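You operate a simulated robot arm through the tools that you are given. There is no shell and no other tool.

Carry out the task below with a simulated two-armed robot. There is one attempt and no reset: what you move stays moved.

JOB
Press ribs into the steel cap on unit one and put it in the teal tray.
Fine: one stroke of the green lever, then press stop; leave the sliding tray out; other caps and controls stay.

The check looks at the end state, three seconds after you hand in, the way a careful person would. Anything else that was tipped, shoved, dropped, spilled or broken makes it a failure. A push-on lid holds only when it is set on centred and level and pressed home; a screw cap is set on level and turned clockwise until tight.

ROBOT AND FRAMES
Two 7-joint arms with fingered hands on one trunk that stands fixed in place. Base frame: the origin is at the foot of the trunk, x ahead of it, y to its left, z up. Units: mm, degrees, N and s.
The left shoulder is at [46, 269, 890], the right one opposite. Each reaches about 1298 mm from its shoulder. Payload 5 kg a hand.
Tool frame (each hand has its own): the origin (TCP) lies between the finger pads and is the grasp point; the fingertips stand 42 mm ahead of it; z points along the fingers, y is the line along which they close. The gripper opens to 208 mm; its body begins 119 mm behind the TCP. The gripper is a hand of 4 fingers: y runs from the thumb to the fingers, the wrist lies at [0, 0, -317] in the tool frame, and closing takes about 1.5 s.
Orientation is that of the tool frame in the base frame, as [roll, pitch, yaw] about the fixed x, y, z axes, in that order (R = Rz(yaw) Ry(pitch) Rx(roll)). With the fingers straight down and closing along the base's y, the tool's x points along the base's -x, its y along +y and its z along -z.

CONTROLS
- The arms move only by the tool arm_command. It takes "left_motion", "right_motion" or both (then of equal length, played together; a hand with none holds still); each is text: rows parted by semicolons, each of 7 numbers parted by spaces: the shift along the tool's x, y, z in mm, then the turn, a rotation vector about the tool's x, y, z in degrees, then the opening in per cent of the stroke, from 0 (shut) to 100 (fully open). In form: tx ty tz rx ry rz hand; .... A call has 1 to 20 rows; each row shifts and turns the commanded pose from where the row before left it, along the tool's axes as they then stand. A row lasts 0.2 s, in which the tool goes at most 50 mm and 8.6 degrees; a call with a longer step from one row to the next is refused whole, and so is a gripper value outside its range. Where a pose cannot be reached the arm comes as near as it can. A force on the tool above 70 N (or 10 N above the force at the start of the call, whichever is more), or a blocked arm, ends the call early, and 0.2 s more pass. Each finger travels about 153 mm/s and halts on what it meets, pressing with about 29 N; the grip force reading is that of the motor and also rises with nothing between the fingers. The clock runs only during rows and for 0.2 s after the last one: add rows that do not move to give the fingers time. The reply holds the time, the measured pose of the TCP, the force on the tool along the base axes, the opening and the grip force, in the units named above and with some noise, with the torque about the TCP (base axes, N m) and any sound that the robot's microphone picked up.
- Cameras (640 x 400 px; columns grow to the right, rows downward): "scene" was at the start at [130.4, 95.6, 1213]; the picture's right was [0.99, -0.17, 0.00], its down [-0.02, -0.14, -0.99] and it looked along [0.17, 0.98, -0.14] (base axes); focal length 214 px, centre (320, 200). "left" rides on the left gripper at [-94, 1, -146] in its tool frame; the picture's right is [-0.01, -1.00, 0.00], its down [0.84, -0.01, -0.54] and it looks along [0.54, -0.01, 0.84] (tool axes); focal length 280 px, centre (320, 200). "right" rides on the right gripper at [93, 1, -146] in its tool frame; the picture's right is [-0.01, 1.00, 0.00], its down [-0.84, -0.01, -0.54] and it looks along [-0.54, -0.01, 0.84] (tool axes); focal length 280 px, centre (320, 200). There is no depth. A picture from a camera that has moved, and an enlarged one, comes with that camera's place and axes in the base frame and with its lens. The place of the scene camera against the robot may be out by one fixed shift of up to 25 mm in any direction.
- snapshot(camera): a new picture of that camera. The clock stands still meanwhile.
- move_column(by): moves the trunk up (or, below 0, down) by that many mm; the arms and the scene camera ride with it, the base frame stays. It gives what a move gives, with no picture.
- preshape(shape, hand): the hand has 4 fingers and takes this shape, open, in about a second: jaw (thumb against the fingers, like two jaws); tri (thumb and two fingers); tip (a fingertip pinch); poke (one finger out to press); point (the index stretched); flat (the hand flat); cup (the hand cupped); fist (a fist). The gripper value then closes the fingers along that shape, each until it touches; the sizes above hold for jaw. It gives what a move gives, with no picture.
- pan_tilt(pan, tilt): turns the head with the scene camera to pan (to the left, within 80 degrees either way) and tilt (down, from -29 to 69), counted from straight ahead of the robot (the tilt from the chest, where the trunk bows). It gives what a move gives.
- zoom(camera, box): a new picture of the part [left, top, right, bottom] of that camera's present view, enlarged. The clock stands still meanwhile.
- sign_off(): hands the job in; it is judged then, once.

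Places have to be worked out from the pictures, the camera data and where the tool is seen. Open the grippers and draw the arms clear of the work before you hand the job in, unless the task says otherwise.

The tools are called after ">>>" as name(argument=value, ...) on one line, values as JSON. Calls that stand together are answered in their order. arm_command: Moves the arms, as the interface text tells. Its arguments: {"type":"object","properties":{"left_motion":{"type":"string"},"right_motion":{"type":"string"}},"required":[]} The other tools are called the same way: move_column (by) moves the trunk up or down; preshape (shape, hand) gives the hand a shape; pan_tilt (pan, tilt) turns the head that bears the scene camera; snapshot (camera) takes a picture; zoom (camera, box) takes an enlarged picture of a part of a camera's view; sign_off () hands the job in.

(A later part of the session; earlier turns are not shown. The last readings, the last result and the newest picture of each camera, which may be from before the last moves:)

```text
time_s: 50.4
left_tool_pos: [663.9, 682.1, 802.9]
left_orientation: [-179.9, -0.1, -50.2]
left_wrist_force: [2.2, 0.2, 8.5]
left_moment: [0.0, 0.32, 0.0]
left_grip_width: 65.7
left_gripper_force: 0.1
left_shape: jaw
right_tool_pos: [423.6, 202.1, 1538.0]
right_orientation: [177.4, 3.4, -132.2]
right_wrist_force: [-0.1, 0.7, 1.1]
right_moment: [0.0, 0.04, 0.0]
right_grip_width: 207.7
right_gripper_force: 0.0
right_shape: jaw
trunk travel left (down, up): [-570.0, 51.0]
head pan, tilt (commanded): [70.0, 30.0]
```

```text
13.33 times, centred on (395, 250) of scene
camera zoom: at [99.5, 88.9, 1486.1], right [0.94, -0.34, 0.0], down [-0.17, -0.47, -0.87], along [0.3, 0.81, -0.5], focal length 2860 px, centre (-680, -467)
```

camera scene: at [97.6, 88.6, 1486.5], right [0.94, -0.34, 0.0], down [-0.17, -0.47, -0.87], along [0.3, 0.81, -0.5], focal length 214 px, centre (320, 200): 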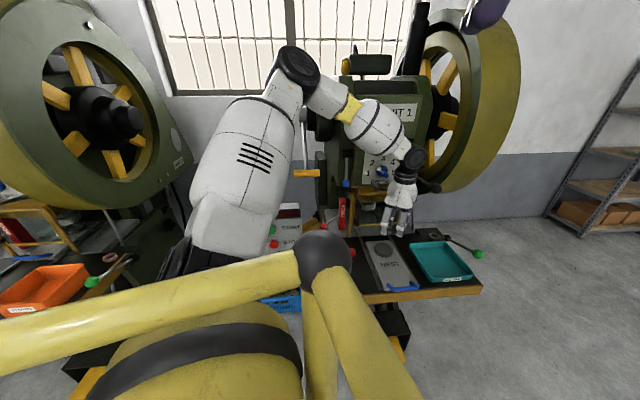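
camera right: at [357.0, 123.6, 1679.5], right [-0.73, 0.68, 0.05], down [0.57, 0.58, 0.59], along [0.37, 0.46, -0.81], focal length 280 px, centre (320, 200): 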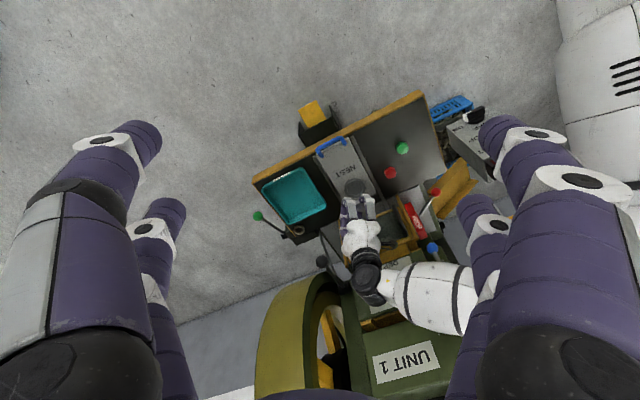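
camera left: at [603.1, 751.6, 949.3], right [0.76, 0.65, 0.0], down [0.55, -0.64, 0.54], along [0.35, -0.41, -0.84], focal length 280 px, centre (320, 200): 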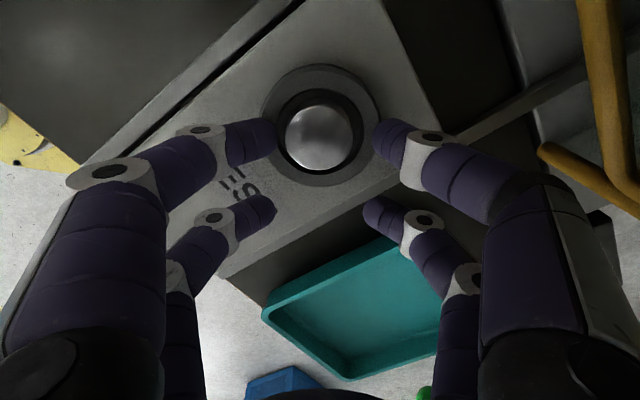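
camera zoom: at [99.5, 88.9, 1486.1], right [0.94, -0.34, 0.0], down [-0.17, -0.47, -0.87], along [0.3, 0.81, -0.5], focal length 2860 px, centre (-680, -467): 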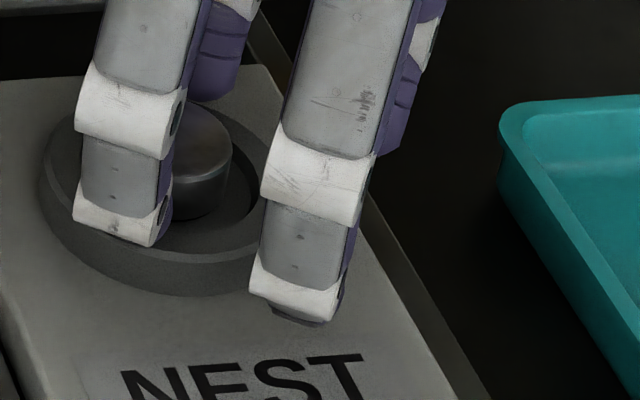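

The cap has been released and sits concentric in the nest bore. I'll lift the hand straight up and look again.

>>> arm_command(left_motion="0 0 -8 0 0 0 32; 0 0 -12 0 0 0 32; 0 0 -30 0 0 0 32; 0 0 -40 0 0 0 32; 0 0 -40 0 0 0 32; 0 0 0 0 0 0 32")

>>> snapshot(camera="left")

>>> zoom(camera="left", box=[260, 30, 390, 160])

>>> zoom(camera="scene", box=[365, 225, 425, 295])

```text
time_s: 51.8
left_tool_pos: [663.7, 682.1, 932.7]
left_orientation: [179.8, -0.2, -50.2]
left_wrist_force: [0.5, 0.4, -0.1]
left_moment: [-0.1, 0.05, -0.02]
left_grip_width: 66.3
left_gripper_force: 0.1
left_shape: jaw
right_tool_pos: [424.7, 203.9, 1537.4]
right_orientation: [177.5, 3.4, -132.2]
right_wrist_force: [1.4, 0.6, 0.1]
right_moment: [-0.08, 0.09, -0.01]
right_grip_width: 207.8
right_gripper_force: 0.1
right_shape: jaw
trunk travel left (down, up): [-570.0, 51.0]
head pan, tilt (commanded): [70.0, 30.0]
```

```text
taken
camera left: at [603.4, 753.2, 1078.7], right [0.76, 0.65, 0.0], down [0.55, -0.64, 0.54], along [0.35, -0.41, -0.84], focal length 280 px, centre (320, 200)
```

left: 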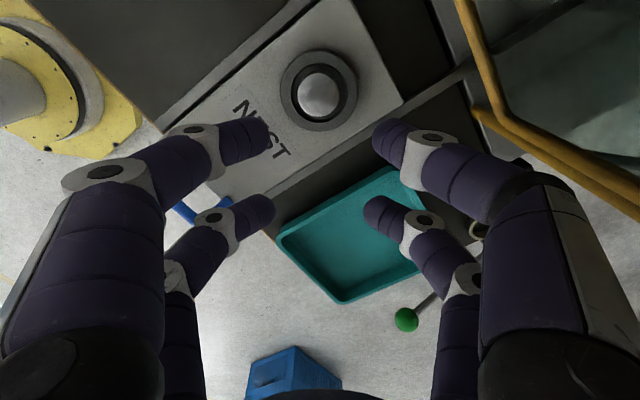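

```text
3.08 times, centred on (325, 95) of left
camera zoom: at [603.4, 753.2, 1078.7], right [0.76, 0.65, 0.0], down [0.55, -0.64, 0.54], along [0.35, -0.41, -0.84], focal length 863 px, centre (305, 523)
```

zoom: 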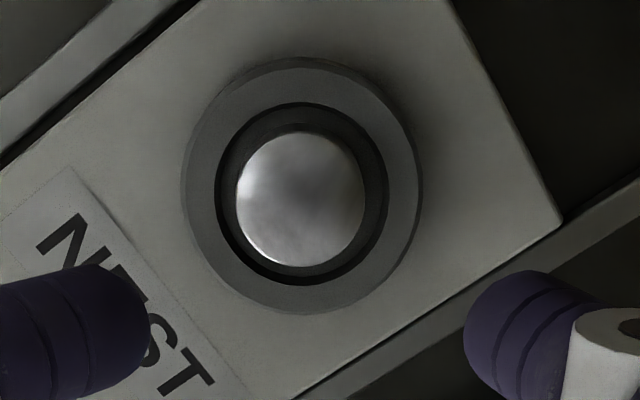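

```text
5.71 times, centred on (395, 260) of scene
camera zoom: at [100.6, 90.2, 1485.8], right [0.94, -0.34, 0.0], down [-0.17, -0.47, -0.87], along [0.3, 0.81, -0.5], focal length 1226 px, centre (-109, -143)
```

zoom: 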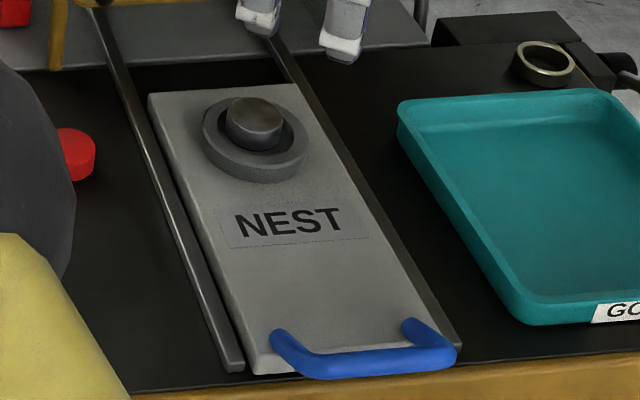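

The cap sits properly in the nest. Next I'll inspect the blue handle up close before sliding the tray in: rotate to yaw -13 and move to about (531, 489, 850).

>>> arm_command(left_motion="0 0 0 0 0 -7.4 32; 0 0 0 0 0 -7.4 32; 0 0 0 0 0 -7.4 32; 0 0 0 0 0 -7.4 32; 0 0 0 0 0 -7.3 32; -14.1 36.4 13.8 0 0 0 32; -14.1 36.4 13.8 0 0 0 32; -14.1 36.4 13.8 0 0 0 32; -14.1 36.4 13.8 0 0 0 32; -14.1 36.4 13.8 0 0 0 32; -14.1 36.4 13.8 0 0 0 32; 0 0 0 0 0 0 32")

>>> snapshot(camera="left")

>>> snapshot(camera="scene")

```text
time_s: 54.4
left_tool_pos: [531.3, 486.6, 849.0]
left_orientation: [180.0, 0.0, -13.3]
left_wrist_force: [0.7, -0.9, -0.3]
left_moment: [0.03, -0.02, 0.04]
left_grip_width: 66.9
left_gripper_force: 0.0
left_shape: jaw
right_tool_pos: [423.6, 202.9, 1537.9]
right_orientation: [177.4, 3.3, -132.2]
right_wrist_force: [0.0, 1.1, -0.5]
right_moment: [0.04, -0.04, -0.02]
right_grip_width: 207.7
right_gripper_force: 0.1
right_shape: jaw
trunk travel left (down, up): [-570.0, 51.0]
head pan, tilt (commanded): [70.0, 30.0]
```

```text
taken
camera left: at [440.3, 506.6, 995.3], right [0.22, 0.98, 0.0], down [0.82, -0.18, 0.54], along [0.53, -0.12, -0.84], focal length 280 px, centre (320, 200)
```

left: 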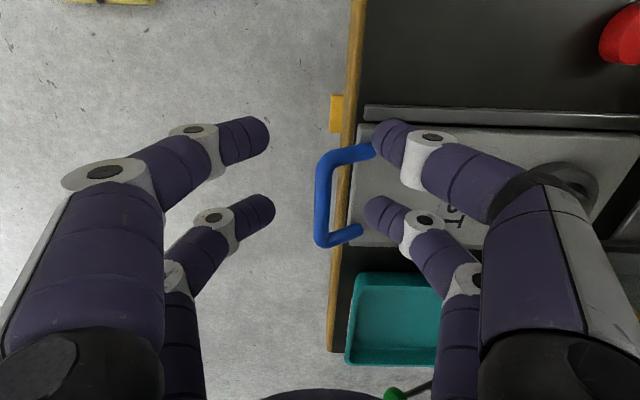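

```text
taken
camera scene: at [99.5, 89.3, 1486.1], right [0.94, -0.34, 0.0], down [-0.17, -0.47, -0.87], along [0.3, 0.81, -0.5], focal length 214 px, centre (320, 200)
```

scene: 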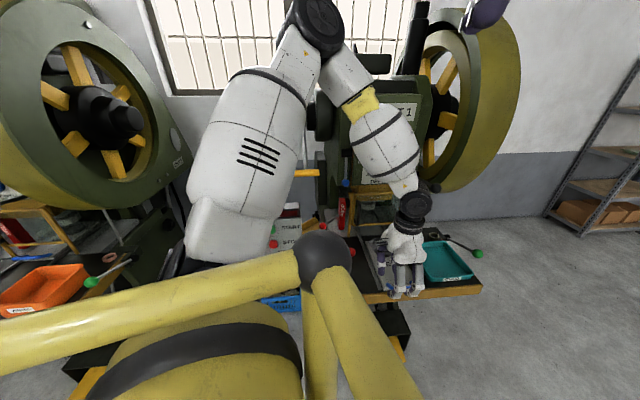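

The handle bar runs from about (542, 488) to (631, 468) at z≈770, 15 mm thick, with its arms reaching over the plate. I'll grip the bar with the near finger pair slightly right of centre, so first I'll move over it and partly down to check.

>>> arm_command(left_motion="32.6 -1.5 0 0 0 0 26; 32.6 -1.5 0 0 0 0 26; 32.6 -1.5 0 0 0 0 26; 0 0 12 0 0 0 26; 0 0 10 0 0 0 26; 0 0 0 0 0 0 26")

>>> snapshot(camera="left")

>>> zoom(camera="scene", box=[360, 230, 470, 320])

```text
time_s: 55.8
left_tool_pos: [628.9, 470.1, 829.8]
left_orientation: [179.9, -0.1, -13.3]
left_wrist_force: [-0.7, 0.8, -0.6]
left_moment: [0.01, -0.04, 0.0]
left_grip_width: 54.6
left_gripper_force: 0.0
left_shape: jaw
right_tool_pos: [423.0, 201.6, 1538.9]
right_orientation: [177.5, 3.3, -132.3]
right_wrist_force: [-0.1, -0.9, 1.0]
right_moment: [-0.02, -0.07, -0.04]
right_grip_width: 207.8
right_gripper_force: 0.0
right_shape: jaw
trunk travel left (down, up): [-570.0, 51.0]
head pan, tilt (commanded): [70.0, 30.0]
```

```text
taken
camera left: at [537.6, 490.8, 974.7], right [0.22, 0.98, 0.0], down [0.82, -0.18, 0.54], along [0.53, -0.12, -0.84], focal length 280 px, centre (320, 200)
```

left: 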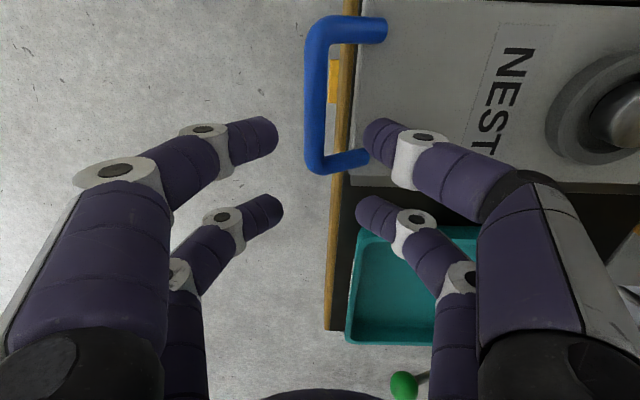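

```text
4.44 times, centred on (415, 275) of scene
camera zoom: at [99.1, 89.1, 1486.2], right [0.94, -0.34, 0.0], down [-0.17, -0.47, -0.87], along [0.3, 0.81, -0.5], focal length 953 px, centre (-102, -133)
```

zoom: 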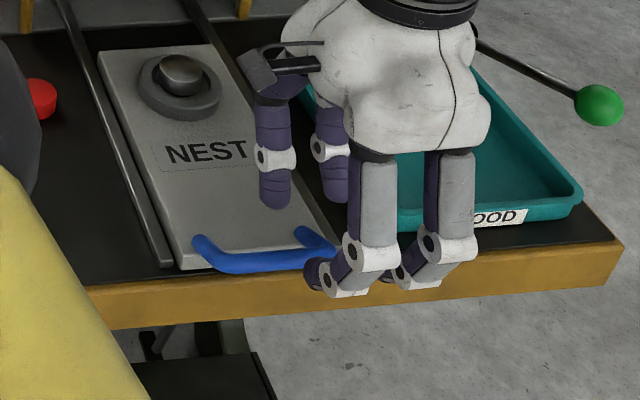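

Alignment is good; the bar sits about 2 mm toward the operator. I'll shift 2 mm, descend to z≈797, then check for contact before closing.

>>> arm_command(left_motion="0 2 12 0 0 0 26; 0 0 12 0 0 0 26; 0 0 8 0 0 0 26; 0 0 0 0 0 0 26")

>>> snapshot(camera="left")

>>> zoom(camera="scene", box=[370, 250, 450, 320])

```text
time_s: 56.8
left_tool_pos: [625.8, 469.1, 797.7]
left_orientation: [179.8, -0.2, -13.3]
left_wrist_force: [-0.3, -0.2, -0.1]
left_moment: [0.01, -0.03, 0.0]
left_grip_width: 54.8
left_gripper_force: 0.1
left_shape: jaw
right_tool_pos: [424.4, 202.8, 1538.7]
right_orientation: [177.3, 3.3, -132.1]
right_wrist_force: [0.0, 0.2, -0.3]
right_moment: [0.0, -0.02, 0.02]
right_grip_width: 207.8
right_gripper_force: 0.2
right_shape: jaw
trunk travel left (down, up): [-570.0, 51.0]
head pan, tilt (commanded): [70.0, 30.0]
```

```text
taken
camera left: at [536.2, 489.2, 942.7], right [0.22, 0.98, 0.0], down [0.82, -0.18, 0.54], along [0.53, -0.12, -0.84], focal length 280 px, centre (320, 200)
```

left: 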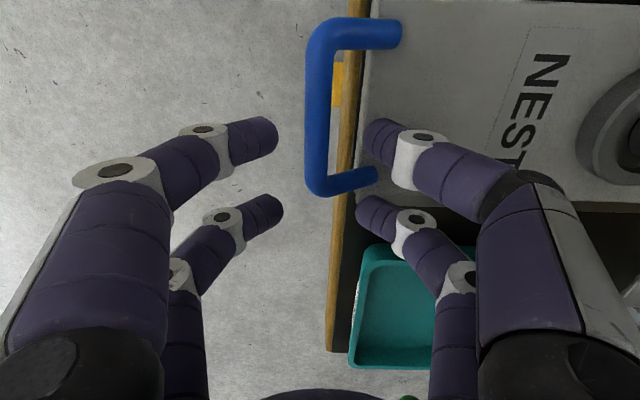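

```text
5.71 times, centred on (410, 285) of scene
camera zoom: at [99.8, 89.2, 1486.1], right [0.94, -0.34, 0.0], down [-0.17, -0.47, -0.87], along [0.3, 0.81, -0.5], focal length 1226 px, centre (-194, -286)
```

zoom: 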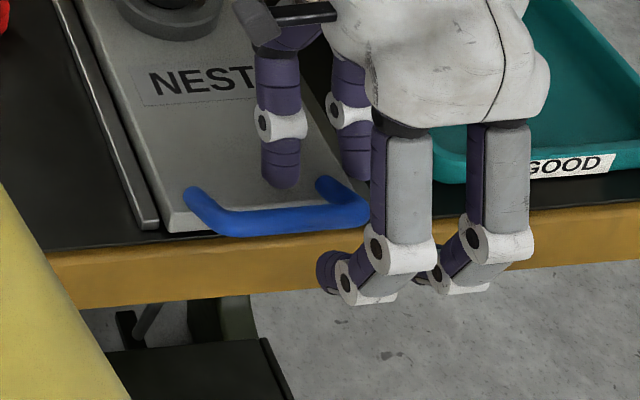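

The near pair straddles the bar just inside the right arm of the handle, and the far pair is outside it. I'll close the hand on the bar.

>>> arm_command(left_motion="0 0 0 0 0 0 20; 0 0 0 0 0 0 14; 0 0 0 0 0 0 8; 0 0 0 0 0 0 3; 0 0 0 0 0 0 3; 0 0 0 0 0 0 3")

>>> snapshot(camera="left")

>>> zoom(camera="scene", box=[370, 230, 450, 320])

```text
time_s: 58.1
left_tool_pos: [627.1, 468.2, 797.7]
left_orientation: [179.9, -0.2, -13.3]
left_wrist_force: [-0.5, -1.3, 1.7]
left_moment: [-0.07, 0.07, 0.05]
left_grip_width: 7.6
left_gripper_force: 0.1
left_shape: jaw
right_tool_pos: [424.3, 202.0, 1539.3]
right_orientation: [177.4, 3.4, -132.2]
right_wrist_force: [0.3, 0.7, -0.4]
right_moment: [0.04, 0.01, 0.03]
right_grip_width: 207.9
right_gripper_force: 0.0
right_shape: jaw
trunk travel left (down, up): [-570.0, 51.0]
head pan, tilt (commanded): [70.0, 30.0]
```

```text
taken
camera left: at [536.1, 489.1, 942.9], right [0.22, 0.98, 0.0], down [0.82, -0.18, 0.54], along [0.53, -0.12, -0.84], focal length 280 px, centre (320, 200)
```

left: 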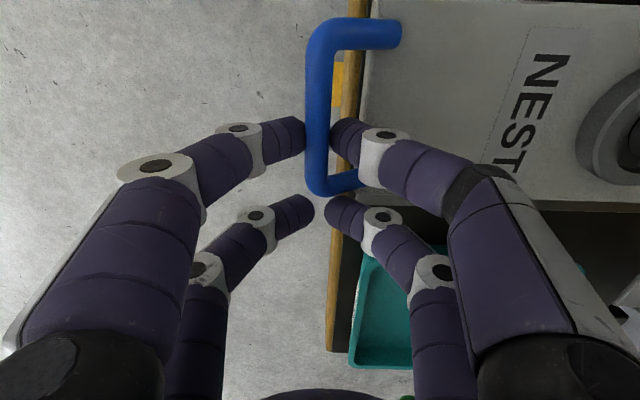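

```text
4.44 times, centred on (410, 275) of scene
camera zoom: at [99.7, 89.2, 1486.1], right [0.94, -0.34, 0.0], down [-0.17, -0.47, -0.87], along [0.3, 0.81, -0.5], focal length 953 px, centre (-80, -133)
```

zoom: 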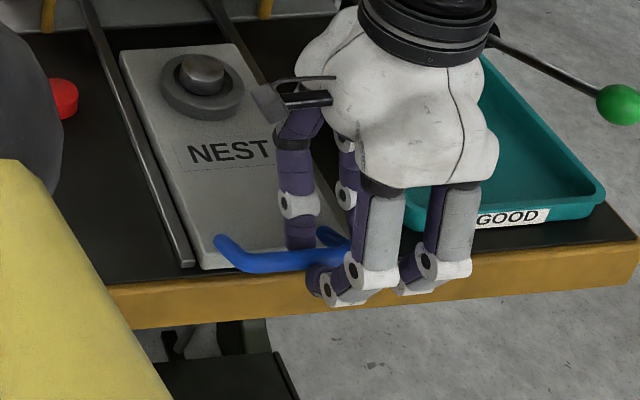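

The near tips appear to touch the bar, but the grip force is still zero. I'll command full close to firm up the grip.

>>> arm_command(left_motion="0 0 0 0 0 0 0; 0 0 0 0 0 0 0; 0 0 0 0 0 0 0; 0 0 0 0 0 0 0")

>>> zoom(camera="left", box=[240, 60, 400, 240])

```text
time_s: 59.1
left_tool_pos: [627.3, 469.6, 797.3]
left_orientation: [180.0, 0.1, -13.3]
left_wrist_force: [0.6, -0.3, -7.0]
left_moment: [-0.03, -0.2, 0.03]
left_grip_width: 1.2
left_gripper_force: 29.0
left_shape: jaw
right_tool_pos: [424.4, 203.0, 1538.4]
right_orientation: [177.3, 3.3, -132.3]
right_wrist_force: [-0.5, -0.7, 0.4]
right_moment: [-0.01, -0.03, -0.02]
right_grip_width: 207.8
right_gripper_force: 0.2
right_shape: jaw
trunk travel left (down, up): [-570.0, 51.0]
head pan, tilt (commanded): [70.0, 30.0]
```

```text
2.22 times, centred on (320, 150) of left
camera zoom: at [536.2, 489.4, 942.3], right [0.22, 0.98, 0.0], down [0.82, -0.18, 0.54], along [0.53, -0.12, -0.84], focal length 623 px, centre (320, 311)
```

zoom: 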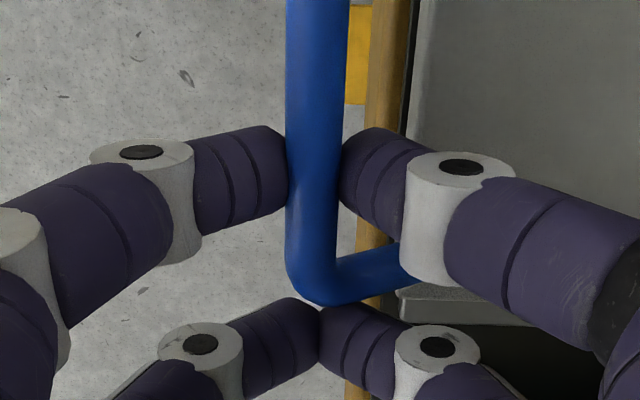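

The near pair now clamps the bar. I'll slide the tray inward gently, 40 mm first, and check the forces.

>>> arm_command(left_motion="0 -5 0 0 0 0 0; 0 -8 0 0 0 0 0; 0 -9 0 0 0 0 0; 0 -9 0 0 0 0 0; 0 -9 0 0 0 0 0; 0 0 0 0 0 0 0")

>>> snapshot(camera="left")

>>> zoom(camera="scene", box=[340, 180, 480, 320])

```text
time_s: 60.5
left_tool_pos: [637.1, 507.1, 796.8]
left_orientation: [179.9, -0.1, -13.3]
left_wrist_force: [2.3, 0.6, -5.5]
left_moment: [0.0, -0.25, -0.03]
left_grip_width: 0.9
left_gripper_force: 28.9
left_shape: jaw
right_tool_pos: [425.5, 203.2, 1537.9]
right_orientation: [177.4, 3.3, -132.3]
right_wrist_force: [-0.3, -0.7, 0.6]
right_moment: [-0.01, -0.01, 0.01]
right_grip_width: 207.9
right_gripper_force: 0.0
right_shape: jaw
trunk travel left (down, up): [-570.0, 51.0]
head pan, tilt (commanded): [70.0, 30.0]
```

```text
taken
camera left: at [545.7, 527.4, 942.1], right [0.22, 0.98, 0.0], down [0.82, -0.18, 0.54], along [0.53, -0.12, -0.84], focal length 280 px, centre (320, 200)
```

left: 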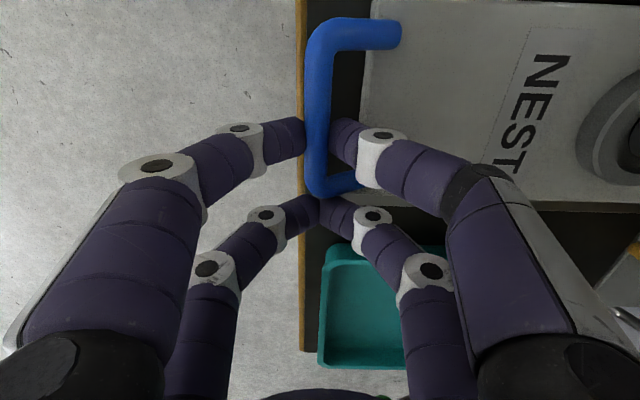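

```text
2.86 times, centred on (410, 250) of scene
camera zoom: at [100.2, 89.4, 1486.0], right [0.94, -0.34, 0.0], down [-0.17, -0.47, -0.87], along [0.3, 0.81, -0.5], focal length 613 px, centre (63, 57)
```

zoom: 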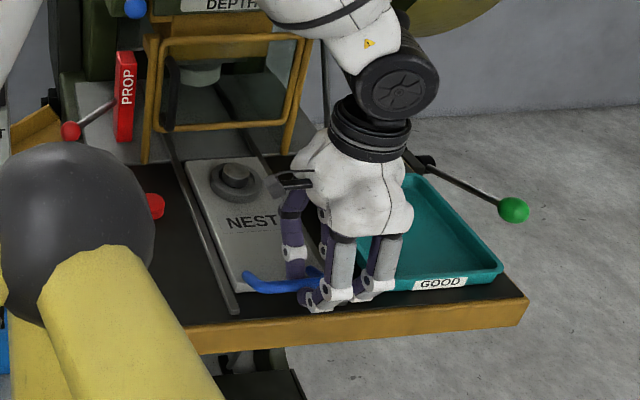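

The tray slides easily at about 2 N. I'll continue inward another 90 mm.

>>> arm_command(left_motion="0 -10 0 0 0 0 0; 0 -10 0 0 0 0 0; 0 -10 0 0 0 0 0; 0 -10 0 0 0 0 0; 0 -10 0 0 0 0 0; 0 -10 0 0 0 0 0; 0 -10 0 0 0 0 0; 0 -10 0 0 0 0 0; 0 -10 0 0 0 0 0; 0 0 0 0 0 0 0")

>>> snapshot(camera="left")

>>> zoom(camera="scene", box=[340, 180, 480, 320])

>>> zoom(camera="right", box=[260, 120, 460, 300])

```text
time_s: 62.8
left_tool_pos: [658.2, 593.8, 797.8]
left_orientation: [180.0, -0.2, -13.3]
left_wrist_force: [15.4, -4.4, -14.2]
left_moment: [-0.18, -0.82, 0.08]
left_grip_width: 0.9
left_gripper_force: 29.1
left_shape: jaw
right_tool_pos: [425.9, 202.2, 1537.5]
right_orientation: [177.3, 3.3, -132.2]
right_wrist_force: [0.5, 0.2, -0.4]
right_moment: [0.03, 0.0, 0.02]
right_grip_width: 207.7
right_gripper_force: 0.0
right_shape: jaw
trunk travel left (down, up): [-570.0, 51.0]
head pan, tilt (commanded): [70.0, 30.0]
```

```text
taken
camera left: at [567.5, 614.5, 942.6], right [0.22, 0.98, 0.0], down [0.82, -0.18, 0.54], along [0.53, -0.12, -0.84], focal length 280 px, centre (320, 200)
```

left: 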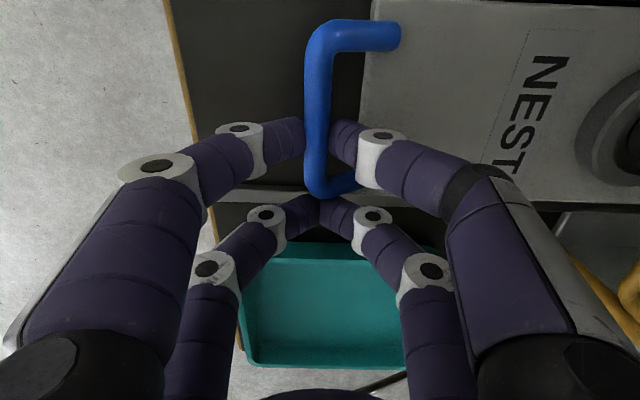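

```text
2.86 times, centred on (410, 250) of scene
camera zoom: at [101.3, 89.7, 1485.9], right [0.94, -0.34, 0.0], down [-0.17, -0.47, -0.87], along [0.3, 0.81, -0.5], focal length 613 px, centre (63, 57)
```

zoom: 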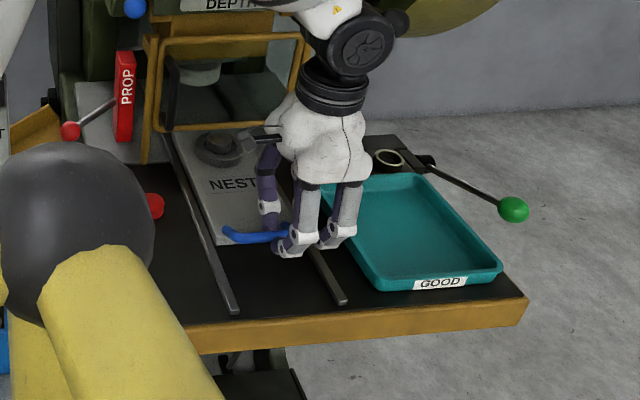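

```text
2.22 times, centred on (360, 210) of right
camera zoom: at [361.2, 124.7, 1678.3], right [-0.73, 0.68, 0.05], down [0.57, 0.58, 0.58], along [0.37, 0.45, -0.81], focal length 623 px, centre (231, 178)
```

zoom: 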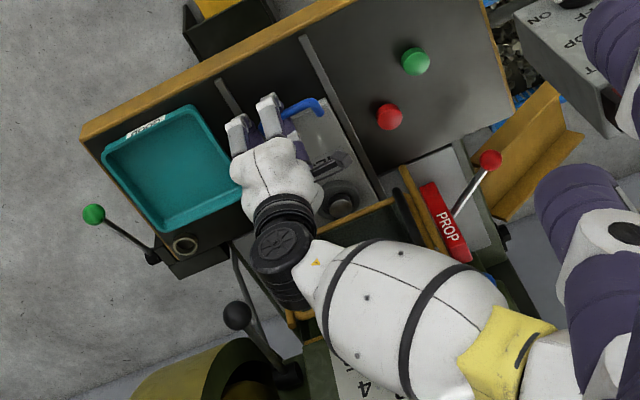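

128 mm in so far. There is a small sideways load of 15 N, so I'll add a slight tool +x correction and continue 50 mm.

>>> arm_command(left_motion="1.5 0 0 0 0 0 0; 0.2 -10 0 0 0 0 0; 0.2 -10 0 0 0 0 0; 0.2 -10 0 0 0 0 0; 0.2 -10 0 0 0 0 0; 0.2 -10 0 0 0 0 0; 0 0 0 0 0 0 0")

>>> zoom(camera="scene", box=[350, 180, 450, 280])

>>> snapshot(camera="left")

```text
time_s: 64.3
left_tool_pos: [671.3, 643.8, 796.3]
left_orientation: [179.8, -0.1, -13.3]
left_wrist_force: [6.9, 0.5, -0.8]
left_moment: [0.02, -0.16, -0.05]
left_grip_width: 0.8
left_gripper_force: 29.0
left_shape: jaw
right_tool_pos: [424.8, 201.9, 1537.1]
right_orientation: [177.3, 3.4, -132.2]
right_wrist_force: [0.4, 0.2, 0.5]
right_moment: [0.0, 0.05, 0.01]
right_grip_width: 207.8
right_gripper_force: 0.0
right_shape: jaw
trunk travel left (down, up): [-570.0, 51.0]
head pan, tilt (commanded): [70.0, 30.0]
```

```text
4.00 times, centred on (400, 230) of scene
camera zoom: at [100.2, 89.3, 1486.1], right [0.94, -0.34, 0.0], down [-0.17, -0.47, -0.87], along [0.3, 0.81, -0.5], focal length 858 px, centre (0, 80)
```

zoom: 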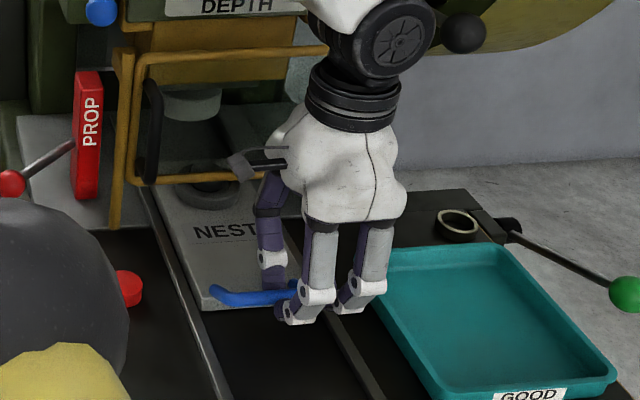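

```text
taken
camera left: at [580.7, 663.5, 941.9], right [0.22, 0.98, 0.0], down [0.82, -0.18, 0.54], along [0.53, -0.12, -0.84], focal length 280 px, centre (320, 200)
```

left: 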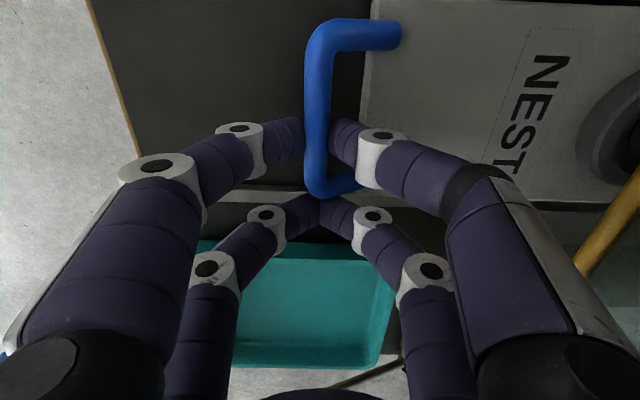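

The nest is now passing under the guard, with roughly 65 mm left by my estimate. I'll continue slowly, watching for the end stop.

>>> arm_command(left_motion="0.3 -5 0 0 0 0 0; 0.1 -6 0 0 0 0 0; 0.1 -6 0 0 0 0 0; 0.1 -6 0 0 0 0 0; 0.1 -6 0 0 0 0 0; 0.1 -6 0 0 0 0 0; 0 0 0 0 0 0 0")

>>> zoom(camera="scene", box=[350, 180, 450, 280])

>>> snapshot(camera="left")

```text
time_s: 66.0
left_tool_pos: [680.0, 676.1, 796.0]
left_orientation: [179.9, -0.1, -13.4]
left_wrist_force: [4.3, -0.8, -7.3]
left_moment: [-0.1, -0.28, 0.06]
left_grip_width: 0.9
left_gripper_force: 29.5
left_shape: jaw
right_tool_pos: [424.2, 203.0, 1537.1]
right_orientation: [177.4, 3.3, -132.2]
right_wrist_force: [0.5, 0.5, 0.5]
right_moment: [-0.01, 0.0, -0.01]
right_grip_width: 208.0
right_gripper_force: 0.2
right_shape: jaw
trunk travel left (down, up): [-570.0, 51.0]
head pan, tilt (commanded): [70.0, 30.0]
```

```text
4.00 times, centred on (400, 230) of scene
camera zoom: at [100.4, 89.5, 1486.0], right [0.94, -0.34, 0.0], down [-0.17, -0.47, -0.87], along [0.3, 0.81, -0.5], focal length 858 px, centre (0, 80)
```

zoom: 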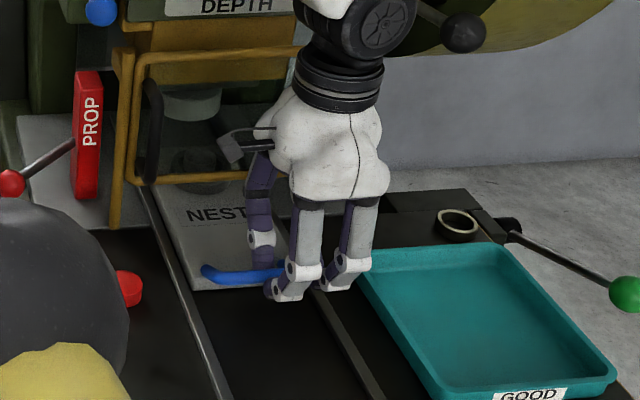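

```text
taken
camera left: at [589.3, 696.4, 942.2], right [0.22, 0.98, 0.0], down [0.82, -0.18, 0.54], along [0.53, -0.12, -0.84], focal length 280 px, centre (320, 200)
```

left: 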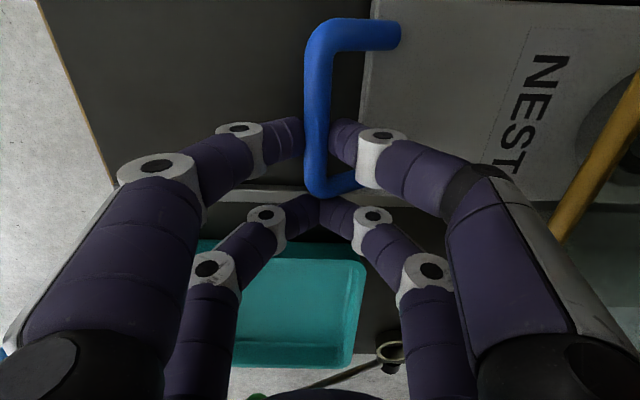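

213 mm in. I'll continue slowly toward the stop.

>>> arm_command(left_motion="0.1 -5 0 0 0 0 0; 0.1 -5 0 0 0 0 0; 0.1 -5 0 0 0 0 0; 0.1 -5 0 0 0 0 0; 0 0 0 0 0 0 0")

>>> zoom(camera="scene", box=[350, 180, 450, 280])

>>> zoom(camera="right", box=[260, 120, 460, 300])

```text
time_s: 67.2
left_tool_pos: [683.8, 697.0, 796.2]
left_orientation: [179.9, -0.1, -13.2]
left_wrist_force: [7.0, -2.4, -4.2]
left_moment: [-0.11, -0.26, 0.04]
left_grip_width: 0.9
left_gripper_force: 28.8
left_shape: jaw
right_tool_pos: [424.5, 202.9, 1537.3]
right_orientation: [177.4, 3.4, -132.2]
right_wrist_force: [-0.7, 0.4, -0.4]
right_moment: [-0.02, 0.0, -0.02]
right_grip_width: 207.8
right_gripper_force: 0.0
right_shape: jaw
trunk travel left (down, up): [-570.0, 51.0]
head pan, tilt (commanded): [70.0, 30.0]
```

```text
4.00 times, centred on (400, 230) of scene
camera zoom: at [100.3, 89.4, 1486.0], right [0.94, -0.34, 0.0], down [-0.17, -0.47, -0.87], along [0.3, 0.81, -0.5], focal length 858 px, centre (0, 80)
```

zoom: 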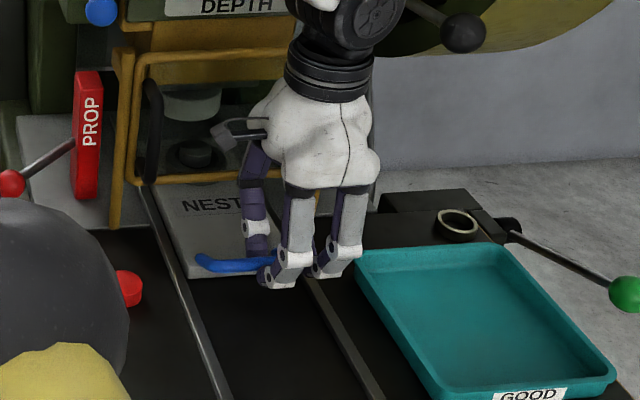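

```text
2.22 times, centred on (360, 210) of right
camera zoom: at [360.0, 124.4, 1678.7], right [-0.73, 0.68, 0.05], down [0.57, 0.58, 0.58], along [0.37, 0.45, -0.81], focal length 623 px, centre (231, 178)
```

zoom: 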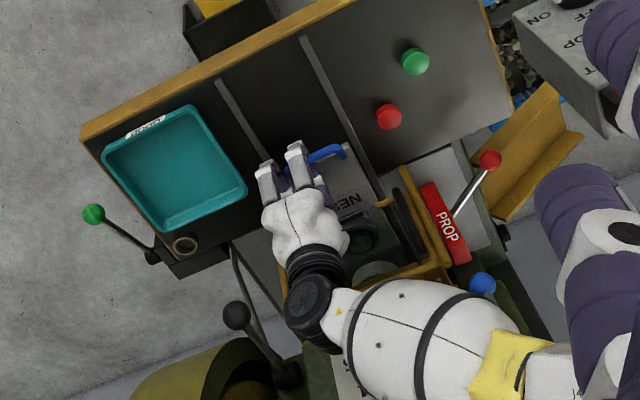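

235 mm in, still sliding. I'll zoom in on the die and nest to judge how well they line up.

>>> zoom(camera="scene", box=[380, 190, 420, 235])

>>> zoom(camera="right", box=[360, 170, 440, 260])

>>> snapshot(camera="left")

```text
8.89 times, centred on (400, 212) of scene
camera zoom: at [100.3, 89.4, 1486.0], right [0.94, -0.34, 0.0], down [-0.17, -0.47, -0.87], along [0.3, 0.81, -0.5], focal length 1906 px, centre (-391, 89)
```

zoom: 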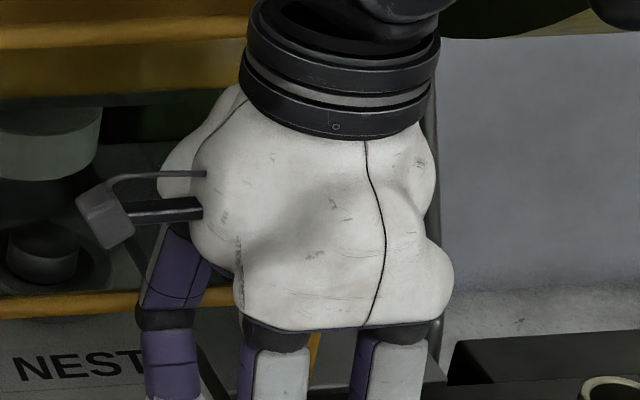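

```text
4.44 times, centred on (400, 215) of right
camera zoom: at [360.0, 124.4, 1678.7], right [-0.73, 0.68, 0.05], down [0.57, 0.58, 0.58], along [0.37, 0.45, -0.81], focal length 1246 px, centre (-36, 133)
```

zoom: 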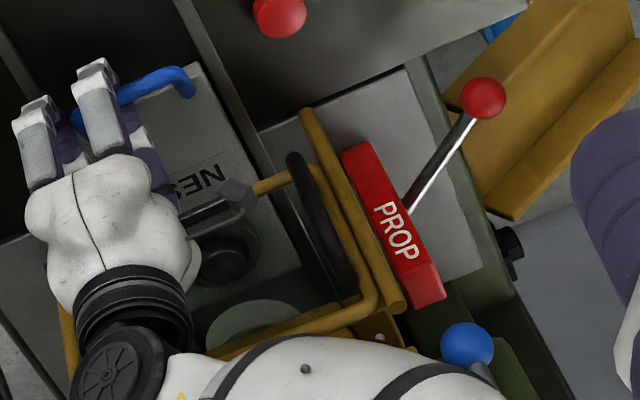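

```text
taken
camera left: at [594.2, 716.3, 941.9], right [0.22, 0.98, 0.0], down [0.82, -0.18, 0.54], along [0.53, -0.12, -0.84], focal length 280 px, centre (320, 200)
```

left: 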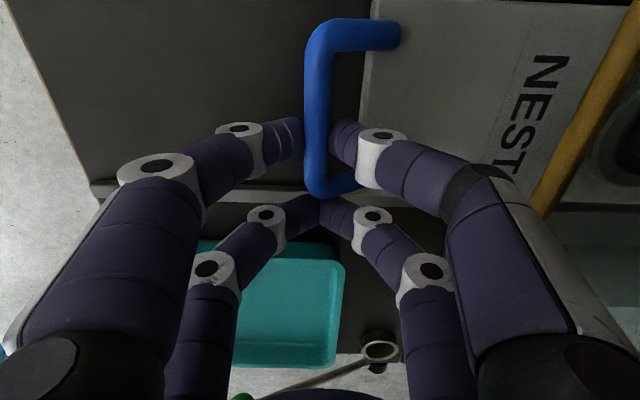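

By both cameras the die is still about 43 mm beyond the nest, so total travel is about 278 mm. To keep the palm clear of the guard over the last stretch, I'll tilt the hand forward 21° about the bar axis while holding the bar.

>>> arm_command(left_motion="0 3.17 0.2 7 0 0 0; 0 3.17 0.2 7 0 0 0; 0 3.17 0.2 7 0 0 0; 0 0 0 0 0 0 0; 0 0 0 0 0 0 0")

>>> snapshot(camera="left")

>>> zoom(camera="scene", box=[350, 180, 450, 280])

>>> zoom(camera="right", box=[310, 160, 450, 270])

```text
time_s: 68.3
left_tool_pos: [682.5, 686.4, 794.1]
left_orientation: [-159.0, -0.1, -13.3]
left_wrist_force: [8.2, -4.1, -10.5]
left_moment: [-0.42, -0.52, -0.04]
left_grip_width: 1.0
left_gripper_force: 28.7
left_shape: jaw
right_tool_pos: [424.0, 203.0, 1537.3]
right_orientation: [177.4, 3.4, -132.2]
right_wrist_force: [0.9, -0.9, 0.3]
right_moment: [-0.02, -0.04, -0.02]
right_grip_width: 207.8
right_gripper_force: 0.0
right_shape: jaw
trunk travel left (down, up): [-570.0, 51.0]
head pan, tilt (commanded): [70.0, 30.0]
```

```text
taken
camera left: at [579.8, 655.8, 929.6], right [0.2, 0.91, 0.36], down [0.78, -0.37, 0.51], along [0.6, 0.17, -0.78], focal length 280 px, centre (320, 200)
```

left: 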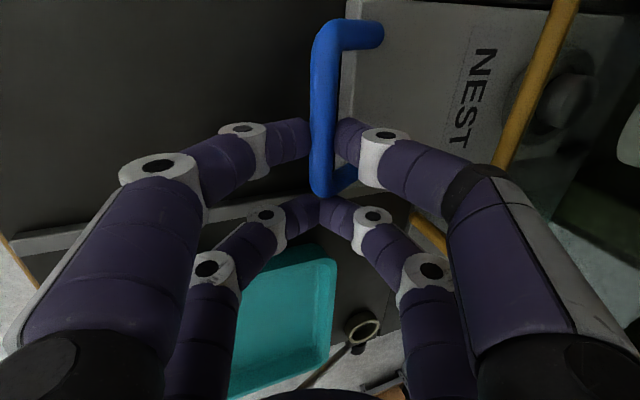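

```text
4.00 times, centred on (400, 230) of scene
camera zoom: at [100.4, 90.0, 1485.9], right [0.94, -0.34, 0.0], down [-0.17, -0.47, -0.87], along [0.3, 0.81, -0.5], focal length 858 px, centre (0, 80)
```

zoom: 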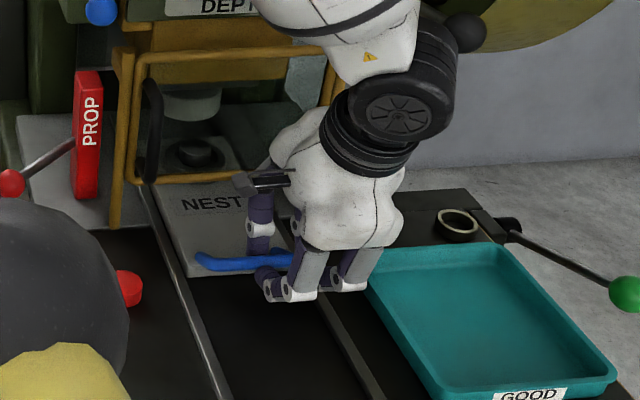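

```text
3.64 times, centred on (380, 215) of right
camera zoom: at [360.1, 125.1, 1678.6], right [-0.73, 0.68, 0.05], down [0.57, 0.58, 0.58], along [0.37, 0.45, -0.81], focal length 1020 px, centre (102, 146)
```

zoom: 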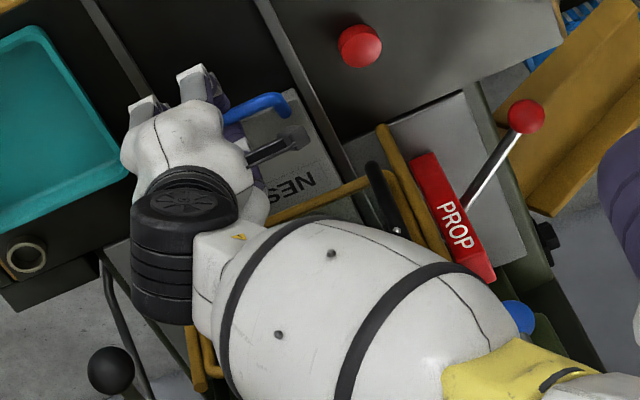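

The tilt works and the hand has swung clear of the guard. I'll continue pushing along the tray axis, which in the tilted tool frame is (0, -0.934, 0.358).

>>> arm_command(left_motion="0.5 -4.67 1.79 0 0 0 0; 0.1 -4.67 1.79 0 0 0 0; 0.1 -4.67 1.79 0 0 0 0; 0.1 -4.67 1.79 0 0 0 0; 0.1 -4.67 1.79 0 0 0 0; 0.1 -4.67 1.79 0 0 0 0; 0 0 0 0 0 0 0")

>>> snapshot(camera="left")

>>> zoom(camera="scene", box=[350, 180, 450, 280])

```text
time_s: 70.0
left_tool_pos: [689.6, 716.9, 794.1]
left_orientation: [-159.0, 0.1, -13.3]
left_wrist_force: [2.2, -0.3, -8.8]
left_moment: [-0.31, -0.3, -0.01]
left_grip_width: 0.7
left_gripper_force: 29.1
left_shape: jaw
right_tool_pos: [423.6, 202.3, 1536.6]
right_orientation: [177.5, 3.2, -132.2]
right_wrist_force: [0.3, -0.1, 0.7]
right_moment: [-0.04, -0.01, -0.01]
right_grip_width: 208.1
right_gripper_force: 0.1
right_shape: jaw
trunk travel left (down, up): [-570.0, 51.0]
head pan, tilt (commanded): [70.0, 30.0]
```

```text
taken
camera left: at [587.8, 685.1, 929.5], right [0.2, 0.91, 0.36], down [0.78, -0.37, 0.51], along [0.6, 0.18, -0.78], focal length 280 px, centre (320, 200)
```

left: 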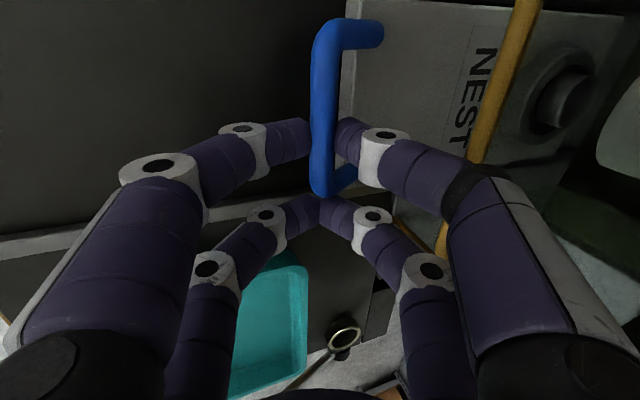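

```text
4.00 times, centred on (400, 230) of scene
camera zoom: at [100.4, 89.8, 1486.0], right [0.94, -0.34, 0.0], down [-0.17, -0.47, -0.87], along [0.3, 0.81, -0.5], focal length 858 px, centre (0, 80)
```

zoom: 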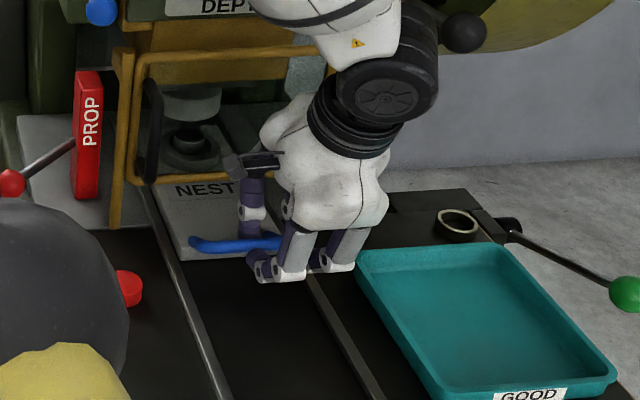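

266 mm in and the nest is nearly beneath the die. I'll continue in small steps until it stops.

>>> arm_command(left_motion="0.1 -3.74 1.43 0 0 0 0; 0 -3.74 1.43 0 0 0 0; 0 -3.74 1.43 0 0 0 0; 0 -3.74 1.43 0 0 0 0; 0 0 0 0 0 0 0")

>>> snapshot(camera="left")

>>> zoom(camera="scene", box=[350, 180, 450, 280])

```text
time_s: 71.2
left_tool_pos: [694.5, 731.5, 793.2]
left_orientation: [-159.2, -0.1, -13.3]
left_wrist_force: [3.4, -2.6, -6.0]
left_moment: [-0.31, -0.25, 0.0]
left_grip_width: 0.8
left_gripper_force: 28.8
left_shape: jaw
right_tool_pos: [424.8, 203.2, 1538.4]
right_orientation: [177.4, 3.3, -132.1]
right_wrist_force: [-0.1, -0.2, 0.9]
right_moment: [-0.01, 0.03, 0.01]
right_grip_width: 207.6
right_gripper_force: 0.0
right_shape: jaw
trunk travel left (down, up): [-570.0, 51.0]
head pan, tilt (commanded): [70.0, 30.0]
```

```text
taken
camera left: at [591.6, 700.6, 929.3], right [0.2, 0.91, 0.36], down [0.78, -0.37, 0.51], along [0.6, 0.17, -0.78], focal length 280 px, centre (320, 200)
```

left: 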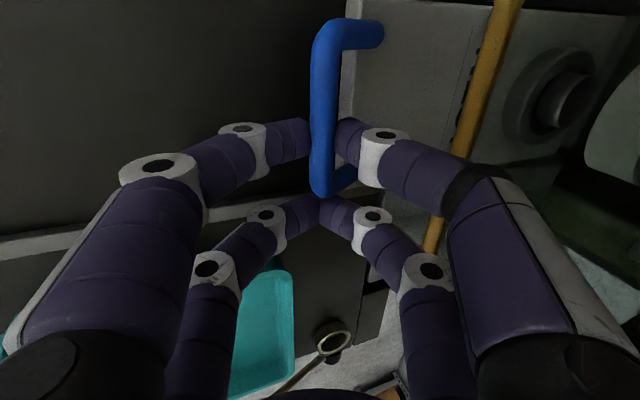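

```text
4.00 times, centred on (400, 230) of scene
camera zoom: at [100.3, 89.5, 1486.0], right [0.94, -0.34, 0.0], down [-0.17, -0.47, -0.87], along [0.3, 0.81, -0.5], focal length 858 px, centre (0, 80)
```

zoom: 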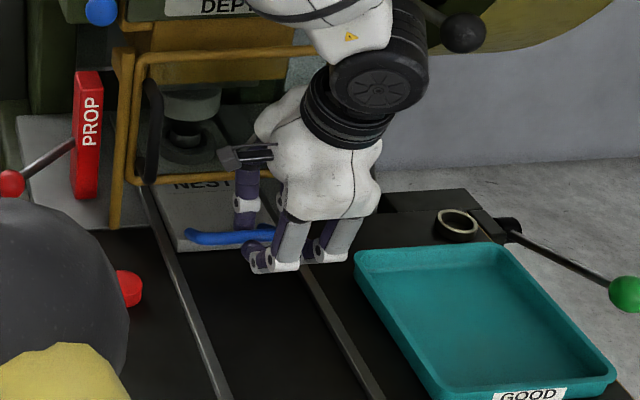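

281 mm in with no stop yet. I'll zoom the tilted hand camera on the nest and die to check whether they're aligned.

>>> zoom(camera="left", box=[480, 20, 640, 220])

>>> zoom(camera="scene", box=[375, 190, 415, 230])

>>> zoom(camera="right", box=[360, 180, 430, 250])

```text
2.00 times, centred on (560, 120) of left
camera zoom: at [591.6, 700.6, 929.3], right [0.2, 0.91, 0.36], down [0.78, -0.37, 0.51], along [0.6, 0.17, -0.78], focal length 561 px, centre (-160, 360)
```

zoom: 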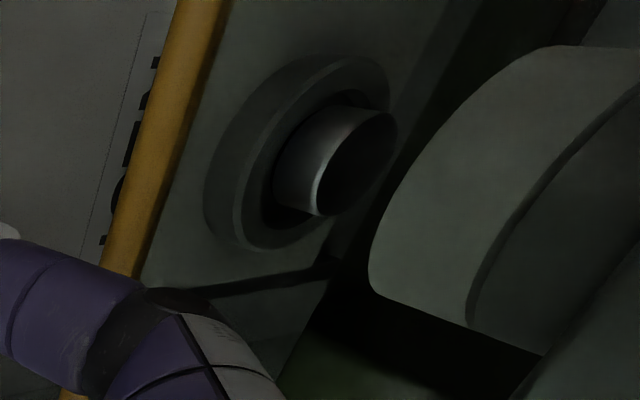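

```text
10.00 times, centred on (395, 210) of scene
camera zoom: at [100.3, 89.5, 1486.0], right [0.94, -0.34, 0.0], down [-0.17, -0.47, -0.87], along [0.3, 0.81, -0.5], focal length 2145 px, centre (-430, 100)
```

zoom: 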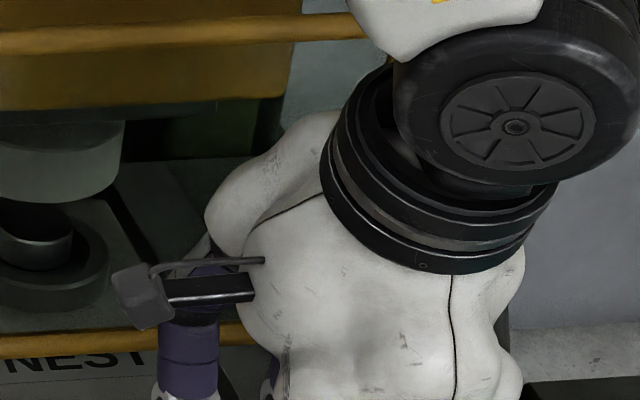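

```text
5.71 times, centred on (395, 215) of right
camera zoom: at [360.0, 124.6, 1678.7], right [-0.73, 0.68, 0.05], down [0.57, 0.58, 0.58], along [0.37, 0.45, -0.81], focal length 1602 px, centre (-109, 114)
```

zoom: 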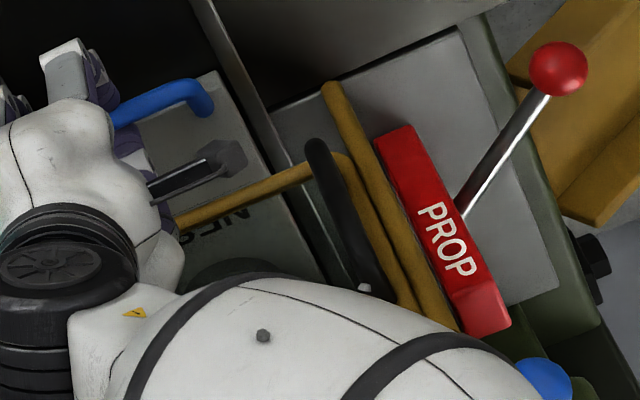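

The scene view says nest and die are aligned to within about ±10 mm. I'll keep nudging forward 3 mm at a time to find the hard stop.

>>> arm_command(left_motion="0 -2.8 1.07 0 0 0 0; 0 -2.8 1.07 0 0 0 0; 0 0 0 0 0 0 0")

>>> zoom(camera="scene", box=[365, 190, 405, 230])

```text
time_s: 72.0
left_tool_pos: [696.8, 737.4, 793.4]
left_orientation: [-159.1, -0.1, -13.4]
left_wrist_force: [5.6, -2.2, -10.7]
left_moment: [-0.37, -0.32, -0.01]
left_grip_width: 0.6
left_gripper_force: 29.7
left_shape: jaw
right_tool_pos: [424.0, 202.8, 1537.1]
right_orientation: [177.5, 3.3, -132.2]
right_wrist_force: [0.2, 0.4, 0.0]
right_moment: [0.02, -0.03, -0.01]
right_grip_width: 207.9
right_gripper_force: 0.1
right_shape: jaw
trunk travel left (down, up): [-570.0, 51.0]
head pan, tilt (commanded): [70.0, 30.0]
```

```text
10.00 times, centred on (385, 210) of scene
camera zoom: at [100.5, 89.7, 1486.0], right [0.94, -0.34, 0.0], down [-0.17, -0.47, -0.87], along [0.3, 0.81, -0.5], focal length 2145 px, centre (-330, 100)
```

zoom: 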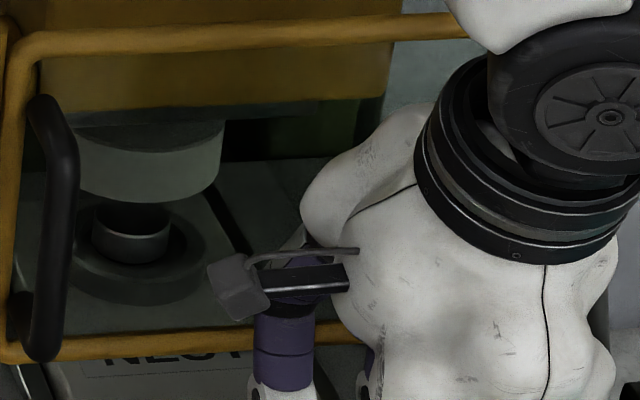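

Now it reads as aligned within about ±3 mm. I'll nudge further to feel for the stop.

>>> arm_command(left_motion="0 -1.87 0.72 0 0 0 0; 0 -1.87 0.72 0 0 0 0; 0 0 0 0 0 0 0")

>>> zoom(camera="scene", box=[365, 190, 405, 230])

```text
time_s: 72.8
left_tool_pos: [696.8, 741.1, 794.0]
left_orientation: [-159.1, -0.1, -13.4]
left_wrist_force: [2.8, -2.8, -7.1]
left_moment: [-0.29, -0.23, 0.01]
left_grip_width: 0.4
left_gripper_force: 29.1
left_shape: jaw
right_tool_pos: [423.7, 202.8, 1537.6]
right_orientation: [177.4, 3.4, -132.2]
right_wrist_force: [-0.2, -0.6, -0.5]
right_moment: [0.0, 0.0, 0.0]
right_grip_width: 208.1
right_gripper_force: 0.0
right_shape: jaw
trunk travel left (down, up): [-570.0, 51.0]
head pan, tilt (commanded): [70.0, 30.0]
```

```text
10.00 times, centred on (385, 210) of scene
camera zoom: at [100.2, 89.6, 1486.0], right [0.94, -0.34, 0.0], down [-0.17, -0.47, -0.87], along [0.3, 0.81, -0.5], focal length 2145 px, centre (-330, 100)
```

zoom: 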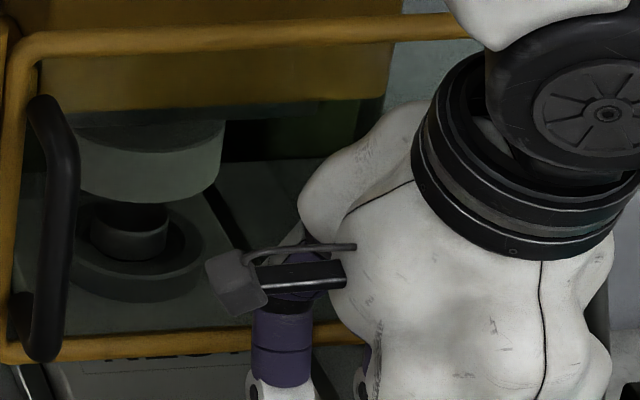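

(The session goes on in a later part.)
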